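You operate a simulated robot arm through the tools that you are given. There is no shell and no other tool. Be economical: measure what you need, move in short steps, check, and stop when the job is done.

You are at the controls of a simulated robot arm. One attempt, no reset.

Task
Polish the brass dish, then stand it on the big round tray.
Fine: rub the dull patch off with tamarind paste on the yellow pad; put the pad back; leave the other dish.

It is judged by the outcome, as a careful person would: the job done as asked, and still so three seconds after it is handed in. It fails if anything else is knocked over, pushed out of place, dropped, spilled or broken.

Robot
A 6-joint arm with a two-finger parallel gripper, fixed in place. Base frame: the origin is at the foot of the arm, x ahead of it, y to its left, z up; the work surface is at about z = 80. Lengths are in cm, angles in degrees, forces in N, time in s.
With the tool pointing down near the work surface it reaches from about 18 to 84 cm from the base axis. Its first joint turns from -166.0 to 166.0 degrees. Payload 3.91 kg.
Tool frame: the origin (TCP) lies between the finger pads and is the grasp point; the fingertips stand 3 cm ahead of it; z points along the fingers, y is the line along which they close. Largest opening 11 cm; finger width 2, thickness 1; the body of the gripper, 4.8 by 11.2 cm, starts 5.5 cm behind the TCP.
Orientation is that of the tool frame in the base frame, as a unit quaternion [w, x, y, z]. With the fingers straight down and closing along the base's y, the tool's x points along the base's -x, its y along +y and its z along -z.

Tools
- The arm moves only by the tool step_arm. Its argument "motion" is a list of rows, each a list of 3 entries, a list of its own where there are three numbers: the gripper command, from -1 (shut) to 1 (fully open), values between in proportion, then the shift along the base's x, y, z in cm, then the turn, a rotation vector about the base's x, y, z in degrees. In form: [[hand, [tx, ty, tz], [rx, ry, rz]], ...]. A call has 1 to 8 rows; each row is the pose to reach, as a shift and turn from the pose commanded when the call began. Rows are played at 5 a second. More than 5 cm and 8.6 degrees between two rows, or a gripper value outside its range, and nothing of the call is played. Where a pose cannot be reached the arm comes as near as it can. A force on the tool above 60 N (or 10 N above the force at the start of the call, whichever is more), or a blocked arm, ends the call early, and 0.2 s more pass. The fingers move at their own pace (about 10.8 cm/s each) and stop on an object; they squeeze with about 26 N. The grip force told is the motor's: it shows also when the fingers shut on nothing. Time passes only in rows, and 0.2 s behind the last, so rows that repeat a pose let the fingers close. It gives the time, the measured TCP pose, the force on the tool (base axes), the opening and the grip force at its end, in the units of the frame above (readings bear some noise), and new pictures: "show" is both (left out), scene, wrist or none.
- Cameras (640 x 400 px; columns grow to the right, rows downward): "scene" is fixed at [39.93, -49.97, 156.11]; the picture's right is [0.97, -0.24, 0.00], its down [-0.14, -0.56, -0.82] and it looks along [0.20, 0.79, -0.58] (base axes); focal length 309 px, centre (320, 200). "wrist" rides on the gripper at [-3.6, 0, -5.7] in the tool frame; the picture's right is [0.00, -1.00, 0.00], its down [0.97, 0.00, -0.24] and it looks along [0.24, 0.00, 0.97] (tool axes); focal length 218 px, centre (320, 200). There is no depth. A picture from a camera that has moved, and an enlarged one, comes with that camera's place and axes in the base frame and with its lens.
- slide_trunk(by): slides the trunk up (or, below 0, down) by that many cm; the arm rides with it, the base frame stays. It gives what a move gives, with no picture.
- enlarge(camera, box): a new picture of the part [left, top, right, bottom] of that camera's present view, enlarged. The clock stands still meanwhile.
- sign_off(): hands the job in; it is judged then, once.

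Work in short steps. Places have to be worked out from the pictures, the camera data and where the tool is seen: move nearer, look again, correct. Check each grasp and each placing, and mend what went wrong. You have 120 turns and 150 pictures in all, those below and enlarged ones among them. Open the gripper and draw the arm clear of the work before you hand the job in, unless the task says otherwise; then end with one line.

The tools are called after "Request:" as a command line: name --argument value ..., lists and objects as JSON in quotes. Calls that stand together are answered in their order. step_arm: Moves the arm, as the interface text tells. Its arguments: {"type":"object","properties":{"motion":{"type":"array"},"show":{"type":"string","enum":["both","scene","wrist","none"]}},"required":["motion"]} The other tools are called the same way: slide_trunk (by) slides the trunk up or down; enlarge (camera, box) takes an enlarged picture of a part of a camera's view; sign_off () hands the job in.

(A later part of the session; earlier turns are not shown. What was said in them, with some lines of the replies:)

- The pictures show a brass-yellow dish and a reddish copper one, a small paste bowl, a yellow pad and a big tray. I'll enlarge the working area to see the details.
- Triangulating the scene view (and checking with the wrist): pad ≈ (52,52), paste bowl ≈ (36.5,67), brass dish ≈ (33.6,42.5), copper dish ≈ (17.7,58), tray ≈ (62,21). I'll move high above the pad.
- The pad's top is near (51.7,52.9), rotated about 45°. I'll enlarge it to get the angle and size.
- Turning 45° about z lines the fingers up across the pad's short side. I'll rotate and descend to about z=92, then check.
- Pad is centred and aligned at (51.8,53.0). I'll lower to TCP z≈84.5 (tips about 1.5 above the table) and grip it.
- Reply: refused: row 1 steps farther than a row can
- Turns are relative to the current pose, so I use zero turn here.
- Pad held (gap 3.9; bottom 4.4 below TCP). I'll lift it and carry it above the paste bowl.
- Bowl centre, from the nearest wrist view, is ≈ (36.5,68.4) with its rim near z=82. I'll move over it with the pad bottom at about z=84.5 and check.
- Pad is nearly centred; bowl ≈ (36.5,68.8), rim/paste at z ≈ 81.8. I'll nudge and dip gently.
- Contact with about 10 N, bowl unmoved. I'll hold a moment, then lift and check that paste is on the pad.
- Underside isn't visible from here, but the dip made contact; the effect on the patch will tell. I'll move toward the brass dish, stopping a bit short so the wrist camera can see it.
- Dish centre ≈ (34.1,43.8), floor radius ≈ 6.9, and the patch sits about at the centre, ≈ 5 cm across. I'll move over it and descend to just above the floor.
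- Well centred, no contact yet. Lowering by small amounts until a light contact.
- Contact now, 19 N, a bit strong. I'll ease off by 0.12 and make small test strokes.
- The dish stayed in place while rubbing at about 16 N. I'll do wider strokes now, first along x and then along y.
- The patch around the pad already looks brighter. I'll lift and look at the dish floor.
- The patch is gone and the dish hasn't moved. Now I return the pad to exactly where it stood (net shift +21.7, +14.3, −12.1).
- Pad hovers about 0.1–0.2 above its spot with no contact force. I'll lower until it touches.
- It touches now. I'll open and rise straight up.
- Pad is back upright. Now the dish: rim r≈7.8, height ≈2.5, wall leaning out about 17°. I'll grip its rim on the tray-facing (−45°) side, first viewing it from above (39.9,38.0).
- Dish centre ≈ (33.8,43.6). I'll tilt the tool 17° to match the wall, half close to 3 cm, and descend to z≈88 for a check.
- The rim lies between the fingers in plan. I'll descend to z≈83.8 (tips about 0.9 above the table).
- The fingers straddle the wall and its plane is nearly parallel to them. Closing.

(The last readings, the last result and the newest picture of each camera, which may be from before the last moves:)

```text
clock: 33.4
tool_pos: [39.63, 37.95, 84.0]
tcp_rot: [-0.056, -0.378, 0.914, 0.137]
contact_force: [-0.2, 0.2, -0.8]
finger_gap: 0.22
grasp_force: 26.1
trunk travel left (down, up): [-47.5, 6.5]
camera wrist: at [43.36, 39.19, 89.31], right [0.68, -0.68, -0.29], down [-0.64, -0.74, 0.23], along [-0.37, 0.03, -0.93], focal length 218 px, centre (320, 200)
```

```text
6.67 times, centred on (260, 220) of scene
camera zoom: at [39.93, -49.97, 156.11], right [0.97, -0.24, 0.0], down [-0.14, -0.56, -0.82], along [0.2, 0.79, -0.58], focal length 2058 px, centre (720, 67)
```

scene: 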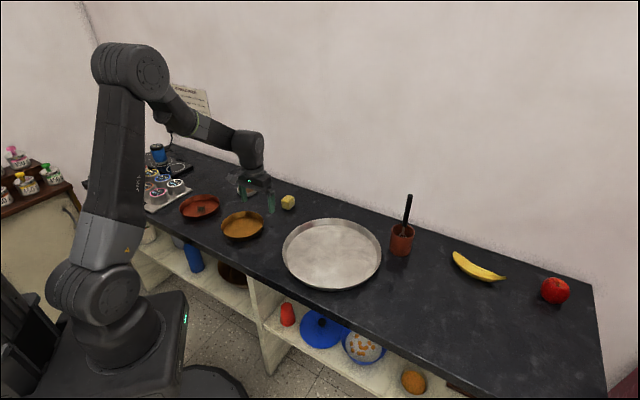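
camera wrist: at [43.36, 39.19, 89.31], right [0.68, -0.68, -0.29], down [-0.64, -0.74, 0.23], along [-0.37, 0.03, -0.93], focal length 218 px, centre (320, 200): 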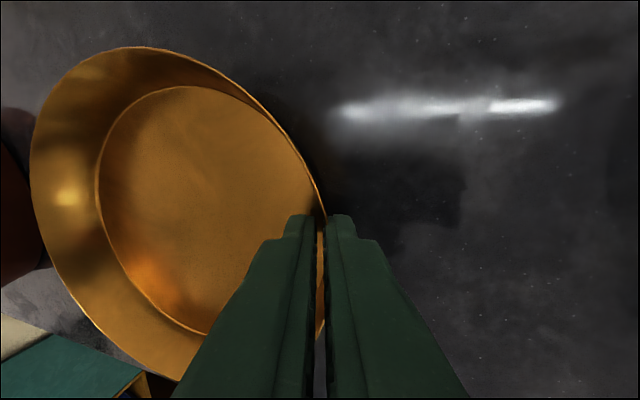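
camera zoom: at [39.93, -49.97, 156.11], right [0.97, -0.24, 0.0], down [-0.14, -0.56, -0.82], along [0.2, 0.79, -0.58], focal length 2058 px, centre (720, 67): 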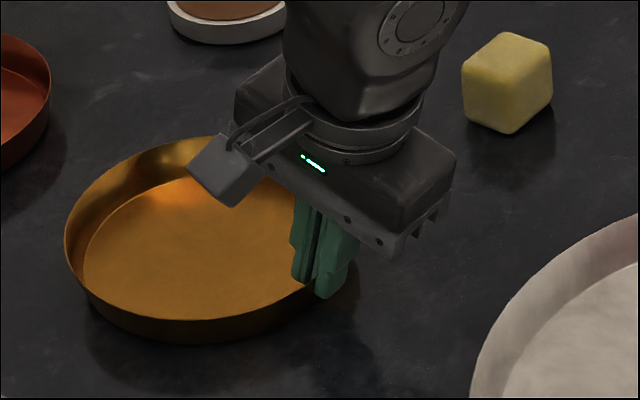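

Wall gripped (gap 0.22, 26 N). I'll lift 3 cm slowly and check for sag.

Request:
step_arm --motion '[[-1, [0, 0, 0.7], [0, 0, 0]], [-1, [0, 0, 1.5], [0, 0, 0]], [-1, [0, 0, 2.3], [0, 0, 0]], [-1, [0, 0, 3], [0, 0, 0]], [-1, [0, 0, 3], [0, 0, 0]]]' --show "wrist"

Request:
enlarge --camera "scene" --box '[200, 180, 290, 250]'

```text
clock: 34.6
tool_pos: [39.48, 37.87, 86.83]
tcp_rot: [-0.056, -0.379, 0.913, 0.137]
contact_force: [0.6, 0.0, -1.2]
finger_gap: 0.21
grasp_force: 25.8
trunk travel left (down, up): [-47.5, 6.5]
camera wrist: at [43.3, 39.17, 92.31], right [0.68, -0.68, -0.29], down [-0.64, -0.74, 0.23], along [-0.37, 0.03, -0.93], focal length 218 px, centre (320, 200)
```

wrist: 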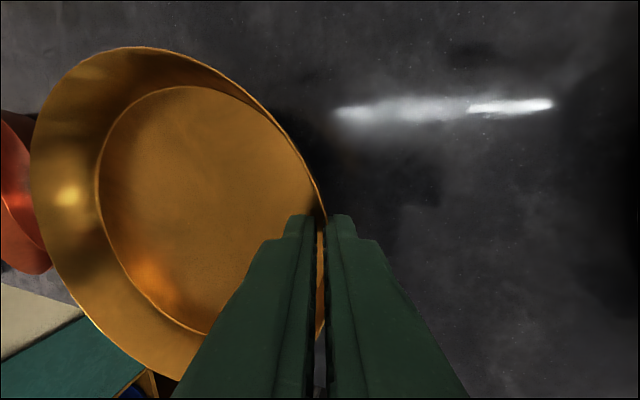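

```text
5.71 times, centred on (245, 215) of scene
camera zoom: at [39.93, -49.97, 156.11], right [0.97, -0.24, 0.0], down [-0.14, -0.56, -0.82], along [0.2, 0.79, -0.58], focal length 1764 px, centre (749, 114)
```

zoom: 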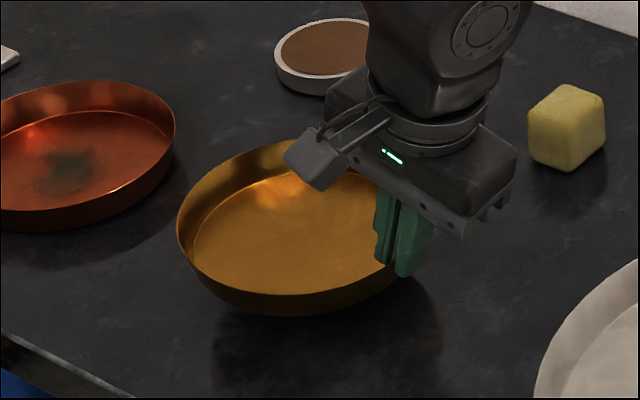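

Dish is firmly held with no sag. I'll raise it 5 cm more and carry it toward the tray (centre ≈ (62,21)).

Request:
step_arm --motion '[[-1, [0, 0, 2.5], [0, 0, 0]], [-1, [0, 0, 5], [0, 0, 0]], [-1, [3.5, -2.8, 6], [0, 0, 0]], [-1, [7, -5.6, 6], [0, 0, 0]], [-1, [10.5, -8.5, 6], [0, 0, 0]], [-1, [14, -11.3, 6], [0, 0, 0]], [-1, [17, -13.7, 6], [0, 0, 0]], [-1, [20, -16.2, 6], [0, 0, 0]]]'

```text
clock: 36.4
tool_pos: [59.63, 21.69, 93.03]
tcp_rot: [-0.056, -0.379, 0.914, 0.136]
contact_force: [-0.4, 0.7, -1.6]
finger_gap: 0.25
grasp_force: 25.6
trunk travel left (down, up): [-47.5, 6.5]
camera wrist: at [63.4, 22.91, 98.38], right [0.68, -0.68, -0.29], down [-0.64, -0.74, 0.23], along [-0.37, 0.03, -0.93], focal length 218 px, centre (320, 200)
```

scene: 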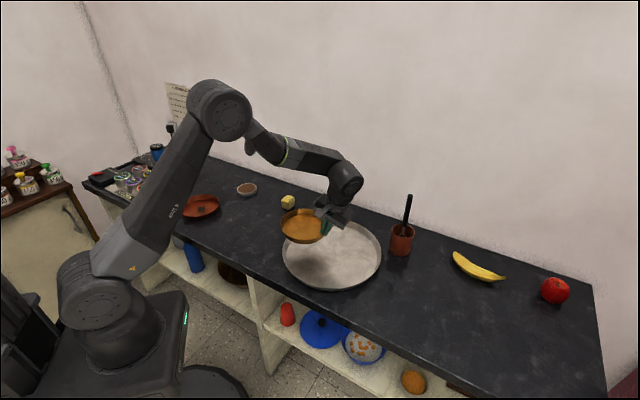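
wrist: 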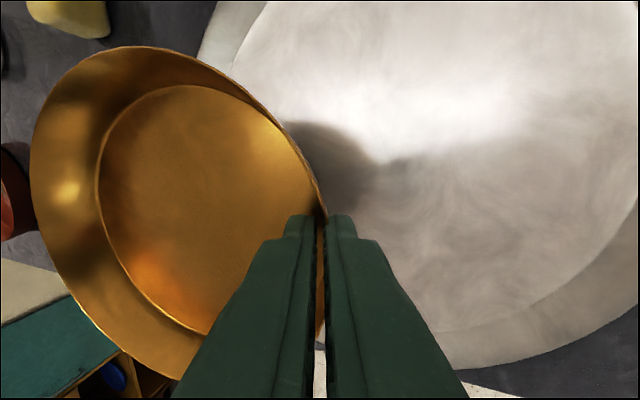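

All is clear; I continue the last ~10 cm to bring the dish over the tray's centre.

Request:
step_arm --motion '[[-1, [2.7, -2.2, 0], [0, 0, 0]], [-1, [5.4, -4.4, 0], [0, 0, 0]], [-1, [8, -6.5, 0], [0, 0, 0]], [-1, [8, -6.5, -3], [0, 0, 0]], [-1, [8, -6.5, -3], [0, 0, 0]]]' --show "wrist"

Request:
enlarge --camera "scene" --box '[270, 180, 400, 300]'

```text
clock: 37.6
tool_pos: [67.5, 15.09, 89.92]
tcp_rot: [-0.057, -0.379, 0.914, 0.137]
contact_force: [0.8, -0.1, -1.9]
finger_gap: 0.23
grasp_force: 26.1
trunk travel left (down, up): [-47.5, 6.5]
camera wrist: at [71.21, 16.43, 95.34], right [0.68, -0.68, -0.29], down [-0.64, -0.74, 0.23], along [-0.37, 0.03, -0.93], focal length 218 px, centre (320, 200)
```

wrist: 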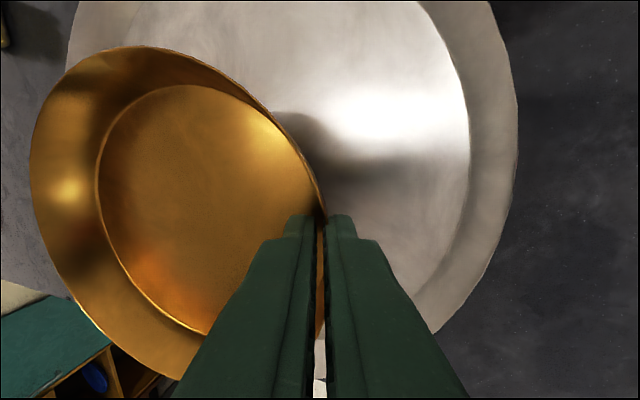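

```text
3.33 times, centred on (335, 240) of scene
camera zoom: at [39.93, -49.97, 156.11], right [0.97, -0.24, 0.0], down [-0.14, -0.56, -0.82], along [0.2, 0.79, -0.58], focal length 1029 px, centre (270, 67)
```

zoom: 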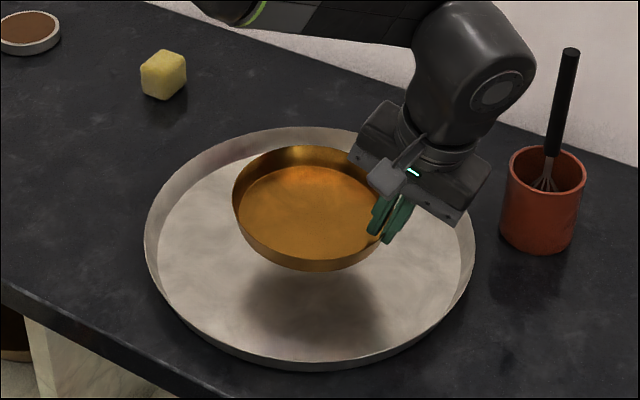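

The dish is over the tray's centre with its bottom about 5.5 cm above the tray floor. I'll lower most of the way.

Request:
step_arm --motion '[[-1, [0, 0, -1.5], [0, 0, 0]], [-1, [0, 0, -3], [0, 0, 0]], [-1, [0, 0, -4], [0, 0, 0]], [-1, [0, 0, -4.6], [0, 0, 0]], [-1, [0, 0, -4.6], [0, 0, 0]]]' --show "none"

Request:
enlarge --camera "scene" --box '[270, 200, 400, 300]'

```text
clock: 38.8
tool_pos: [67.49, 15.12, 85.36]
tcp_rot: [-0.056, -0.378, 0.914, 0.136]
contact_force: [0.6, -0.5, -0.9]
finger_gap: 0.22
grasp_force: 26.0
trunk travel left (down, up): [-47.5, 6.5]
```

```text
4.00 times, centred on (335, 250) of scene
camera zoom: at [39.93, -49.97, 156.11], right [0.97, -0.24, 0.0], down [-0.14, -0.56, -0.82], along [0.2, 0.79, -0.58], focal length 1235 px, centre (260, 0)
```

zoom: 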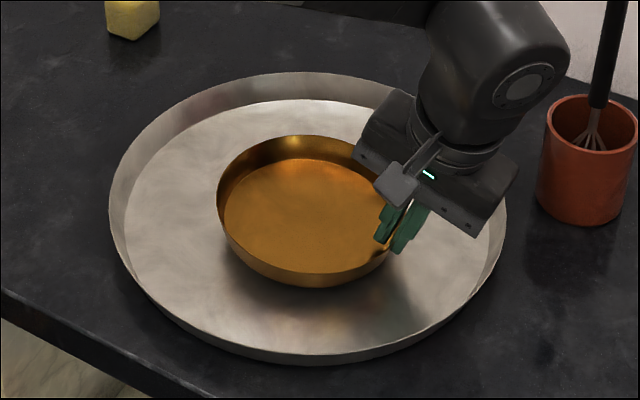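

Still about 1 cm above the tray and centred. Lowering gently until it touches.

Request:
step_arm --motion '[[-1, [0, 0, -0.3], [0, 0, 0]], [-1, [0, 0, -0.5], [0, 0, 0]], [-1, [0, 0, -0.7], [0, 0, 0]], [-1, [0, 0, -0.7], [0, 0, 0]]]' --show "none"

```text
clock: 39.8
tool_pos: [67.51, 15.17, 84.65]
tcp_rot: [-0.057, -0.378, 0.914, 0.137]
contact_force: [1.0, -0.2, -1.6]
finger_gap: 0.21
grasp_force: 26.0
trunk travel left (down, up): [-47.5, 6.5]
```

Request:
step_arm --motion '[[-1, [0, 0, -0.15], [0, 0, 0]], [-1, [0, 0, -0.3], [0, 0, 0]], [-1, [0, 0, -0.3], [0, 0, 0]]]' --show "none"

Request:
enlarge --camera "scene" --box '[300, 220, 390, 290]'

```text
clock: 40.6
tool_pos: [67.65, 15.07, 84.49]
tcp_rot: [-0.056, -0.378, 0.914, 0.136]
contact_force: [0.2, -0.7, -2.1]
finger_gap: 0.25
grasp_force: 26.2
trunk travel left (down, up): [-47.5, 6.5]
```

```text
5.71 times, centred on (345, 255) of scene
camera zoom: at [39.93, -49.97, 156.11], right [0.97, -0.24, 0.0], down [-0.14, -0.56, -0.82], along [0.2, 0.79, -0.58], focal length 1764 px, centre (177, -114)
```

zoom: 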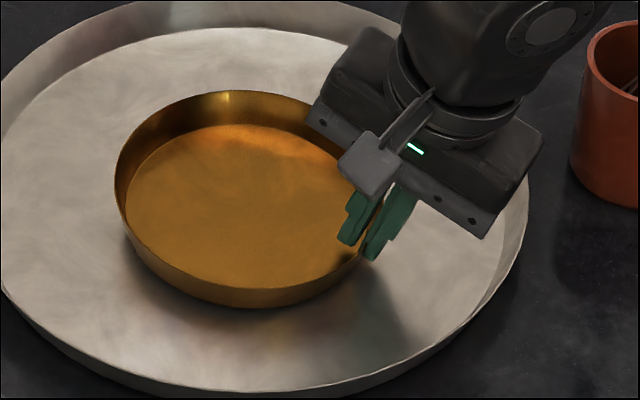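

Very close, no contact force yet; lowering in small increments.

Request:
step_arm --motion '[[-1, [0, 0, -0.12], [0, 0, 0]], [-1, [0, 0, -0.2], [0, 0, 0]], [-1, [0, 0, -0.2], [0, 0, 0]]]' --show "none"

```text
clock: 41.4
tool_pos: [67.55, 15.11, 84.26]
tcp_rot: [-0.056, -0.379, 0.914, 0.136]
contact_force: [1.4, -1.3, 10.8]
finger_gap: 0.24
grasp_force: 26.1
trunk travel left (down, up): [-47.5, 6.5]
```

Contact (≈11 N). I'll ease up slightly and open slowly to about 2.4 cm.

Request:
step_arm --motion '[[-1, [0, 0, 0.1], [0, 0, 0]], [-0.95, [0, 0, 0.1], [0, 0, 0]], [-0.92, [0, 0, 0.1], [0, 0, 0]], [-0.85, [0, 0, 0.1], [0, 0, 0]], [-0.7, [0, 0, 0.1], [0, 0, 0]], [-0.56, [0, 0, 0.1], [0, 0, 0]], [-0.56, [0, 0, 0.1], [0, 0, 0]]]' --show "wrist"

Request:
enlarge --camera "scene" --box '[300, 220, 390, 290]'

```text
clock: 43.0
tool_pos: [67.51, 15.24, 84.27]
tcp_rot: [-0.056, -0.378, 0.914, 0.137]
contact_force: [0.7, -0.1, 0.0]
finger_gap: 2.42
grasp_force: 0.0
trunk travel left (down, up): [-47.5, 6.5]
camera wrist: at [71.25, 16.44, 89.68], right [0.68, -0.68, -0.29], down [-0.64, -0.74, 0.23], along [-0.37, 0.03, -0.93], focal length 218 px, centre (320, 200)
```

wrist: 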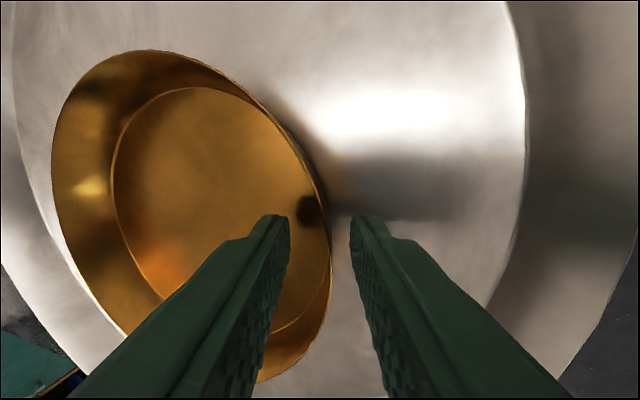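

```text
5.71 times, centred on (345, 255) of scene
camera zoom: at [39.93, -49.97, 156.11], right [0.97, -0.24, 0.0], down [-0.14, -0.56, -0.82], along [0.2, 0.79, -0.58], focal length 1764 px, centre (177, -114)
```

zoom: 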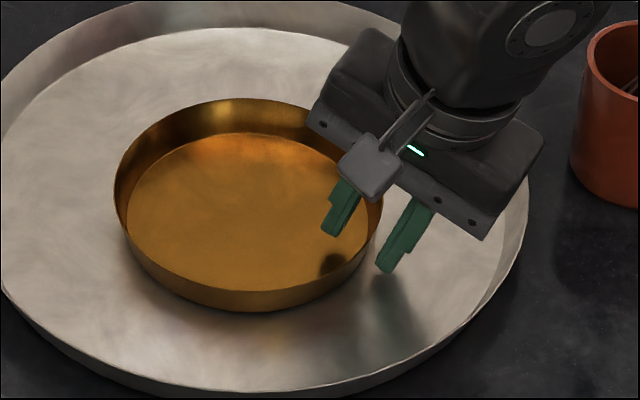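

The dish sits flat in the tray and the fingers are clear of the wall. Raising straight up, then drawing the arm back and untilting.

Request:
step_arm --motion '[[-0.56, [0, 0, 1.5], [0, 0, 0]], [-0.56, [0, 0, 4], [0, 0, 0]], [-0.56, [0, 0, 8], [0, 0, 0]], [-0.56, [0, 0, 12], [-4, -4, 0]], [-0.3, [-1, 0, 16], [-8, -8, 0]], [0, [-4, 1, 18], [-12, -12, 0]], [0.5, [-8, 2, 19], [-12, -12, 0]], [1, [-12, 3, 20], [-12, -12, 0]]]'

Request:
enlarge --camera "scene" --box '[170, 160, 410, 310]'

```text
clock: 44.8
tool_pos: [55.31, 17.93, 104.21]
tcp_rot: [0.001, -0.382, 0.924, 0.0]
contact_force: [0.1, -0.6, -0.5]
finger_gap: 11.02
grasp_force: 0.0
trunk travel left (down, up): [-47.5, 6.5]
camera wrist: at [57.96, 20.45, 109.84], right [0.71, -0.71, 0.0], down [-0.69, -0.69, 0.24], along [-0.17, -0.17, -0.97], focal length 218 px, centre (320, 200)
```

scene: 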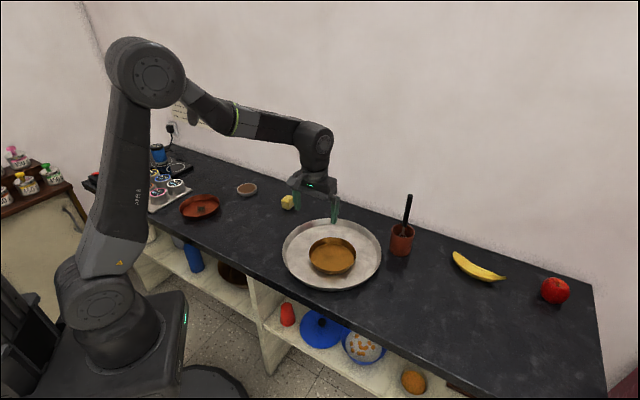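
wrist: 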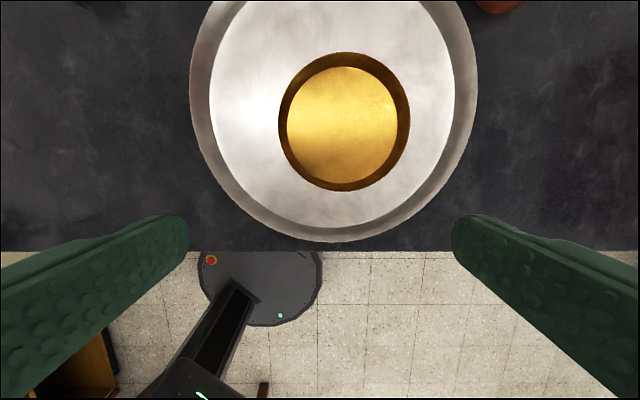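

```text
2.67 times, centred on (290, 235) of scene
camera zoom: at [39.93, -49.97, 156.11], right [0.97, -0.24, 0.0], down [-0.14, -0.56, -0.82], along [0.2, 0.79, -0.58], focal length 823 px, centre (400, 107)
```

zoom: 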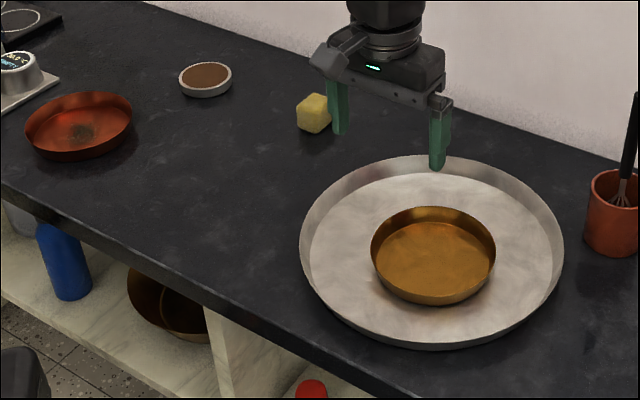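

The dish stands flat on the tray. One close-up to be sure that no dull traces remain.

Request:
enlarge --camera "wrist" --box '[260, 40, 430, 200]'

Request:
enlarge --camera "scene" --box '[300, 225, 370, 285]'

```text
2.50 times, centred on (345, 120) of wrist
camera zoom: at [57.96, 20.45, 109.84], right [0.71, -0.71, 0.0], down [-0.69, -0.69, 0.24], along [-0.17, -0.17, -0.97], focal length 546 px, centre (258, 400)
```

zoom: 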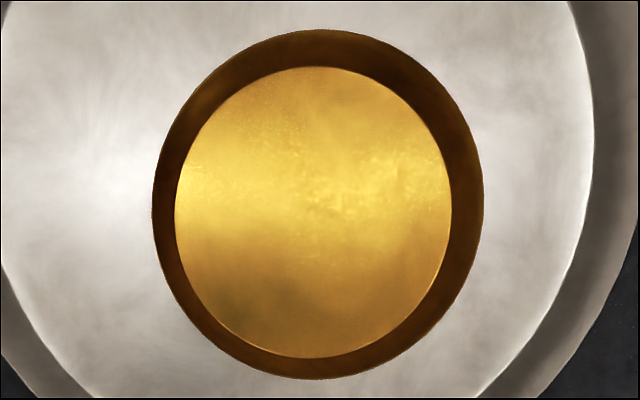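

```text
6.67 times, centred on (335, 255) of scene
camera zoom: at [39.93, -49.97, 156.11], right [0.97, -0.24, 0.0], down [-0.14, -0.56, -0.82], along [0.2, 0.79, -0.58], focal length 2058 px, centre (220, -167)
```

zoom: 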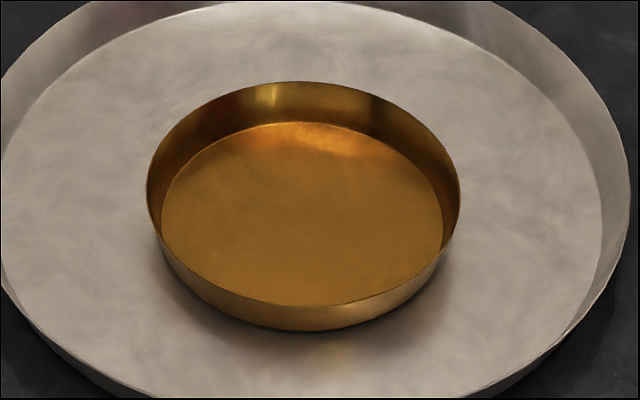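

The dish is clean and upright, the pad is back, the other things are untouched, and the arm is clear with the gripper open. Handing in.

Request:
sign_off

```text
The job is handed in.
```

The brass dish's dull patch is rubbed off with tamarind paste and the dish stands on the big round tray; the yellow pad is back in its place and the copper dish was left alone.
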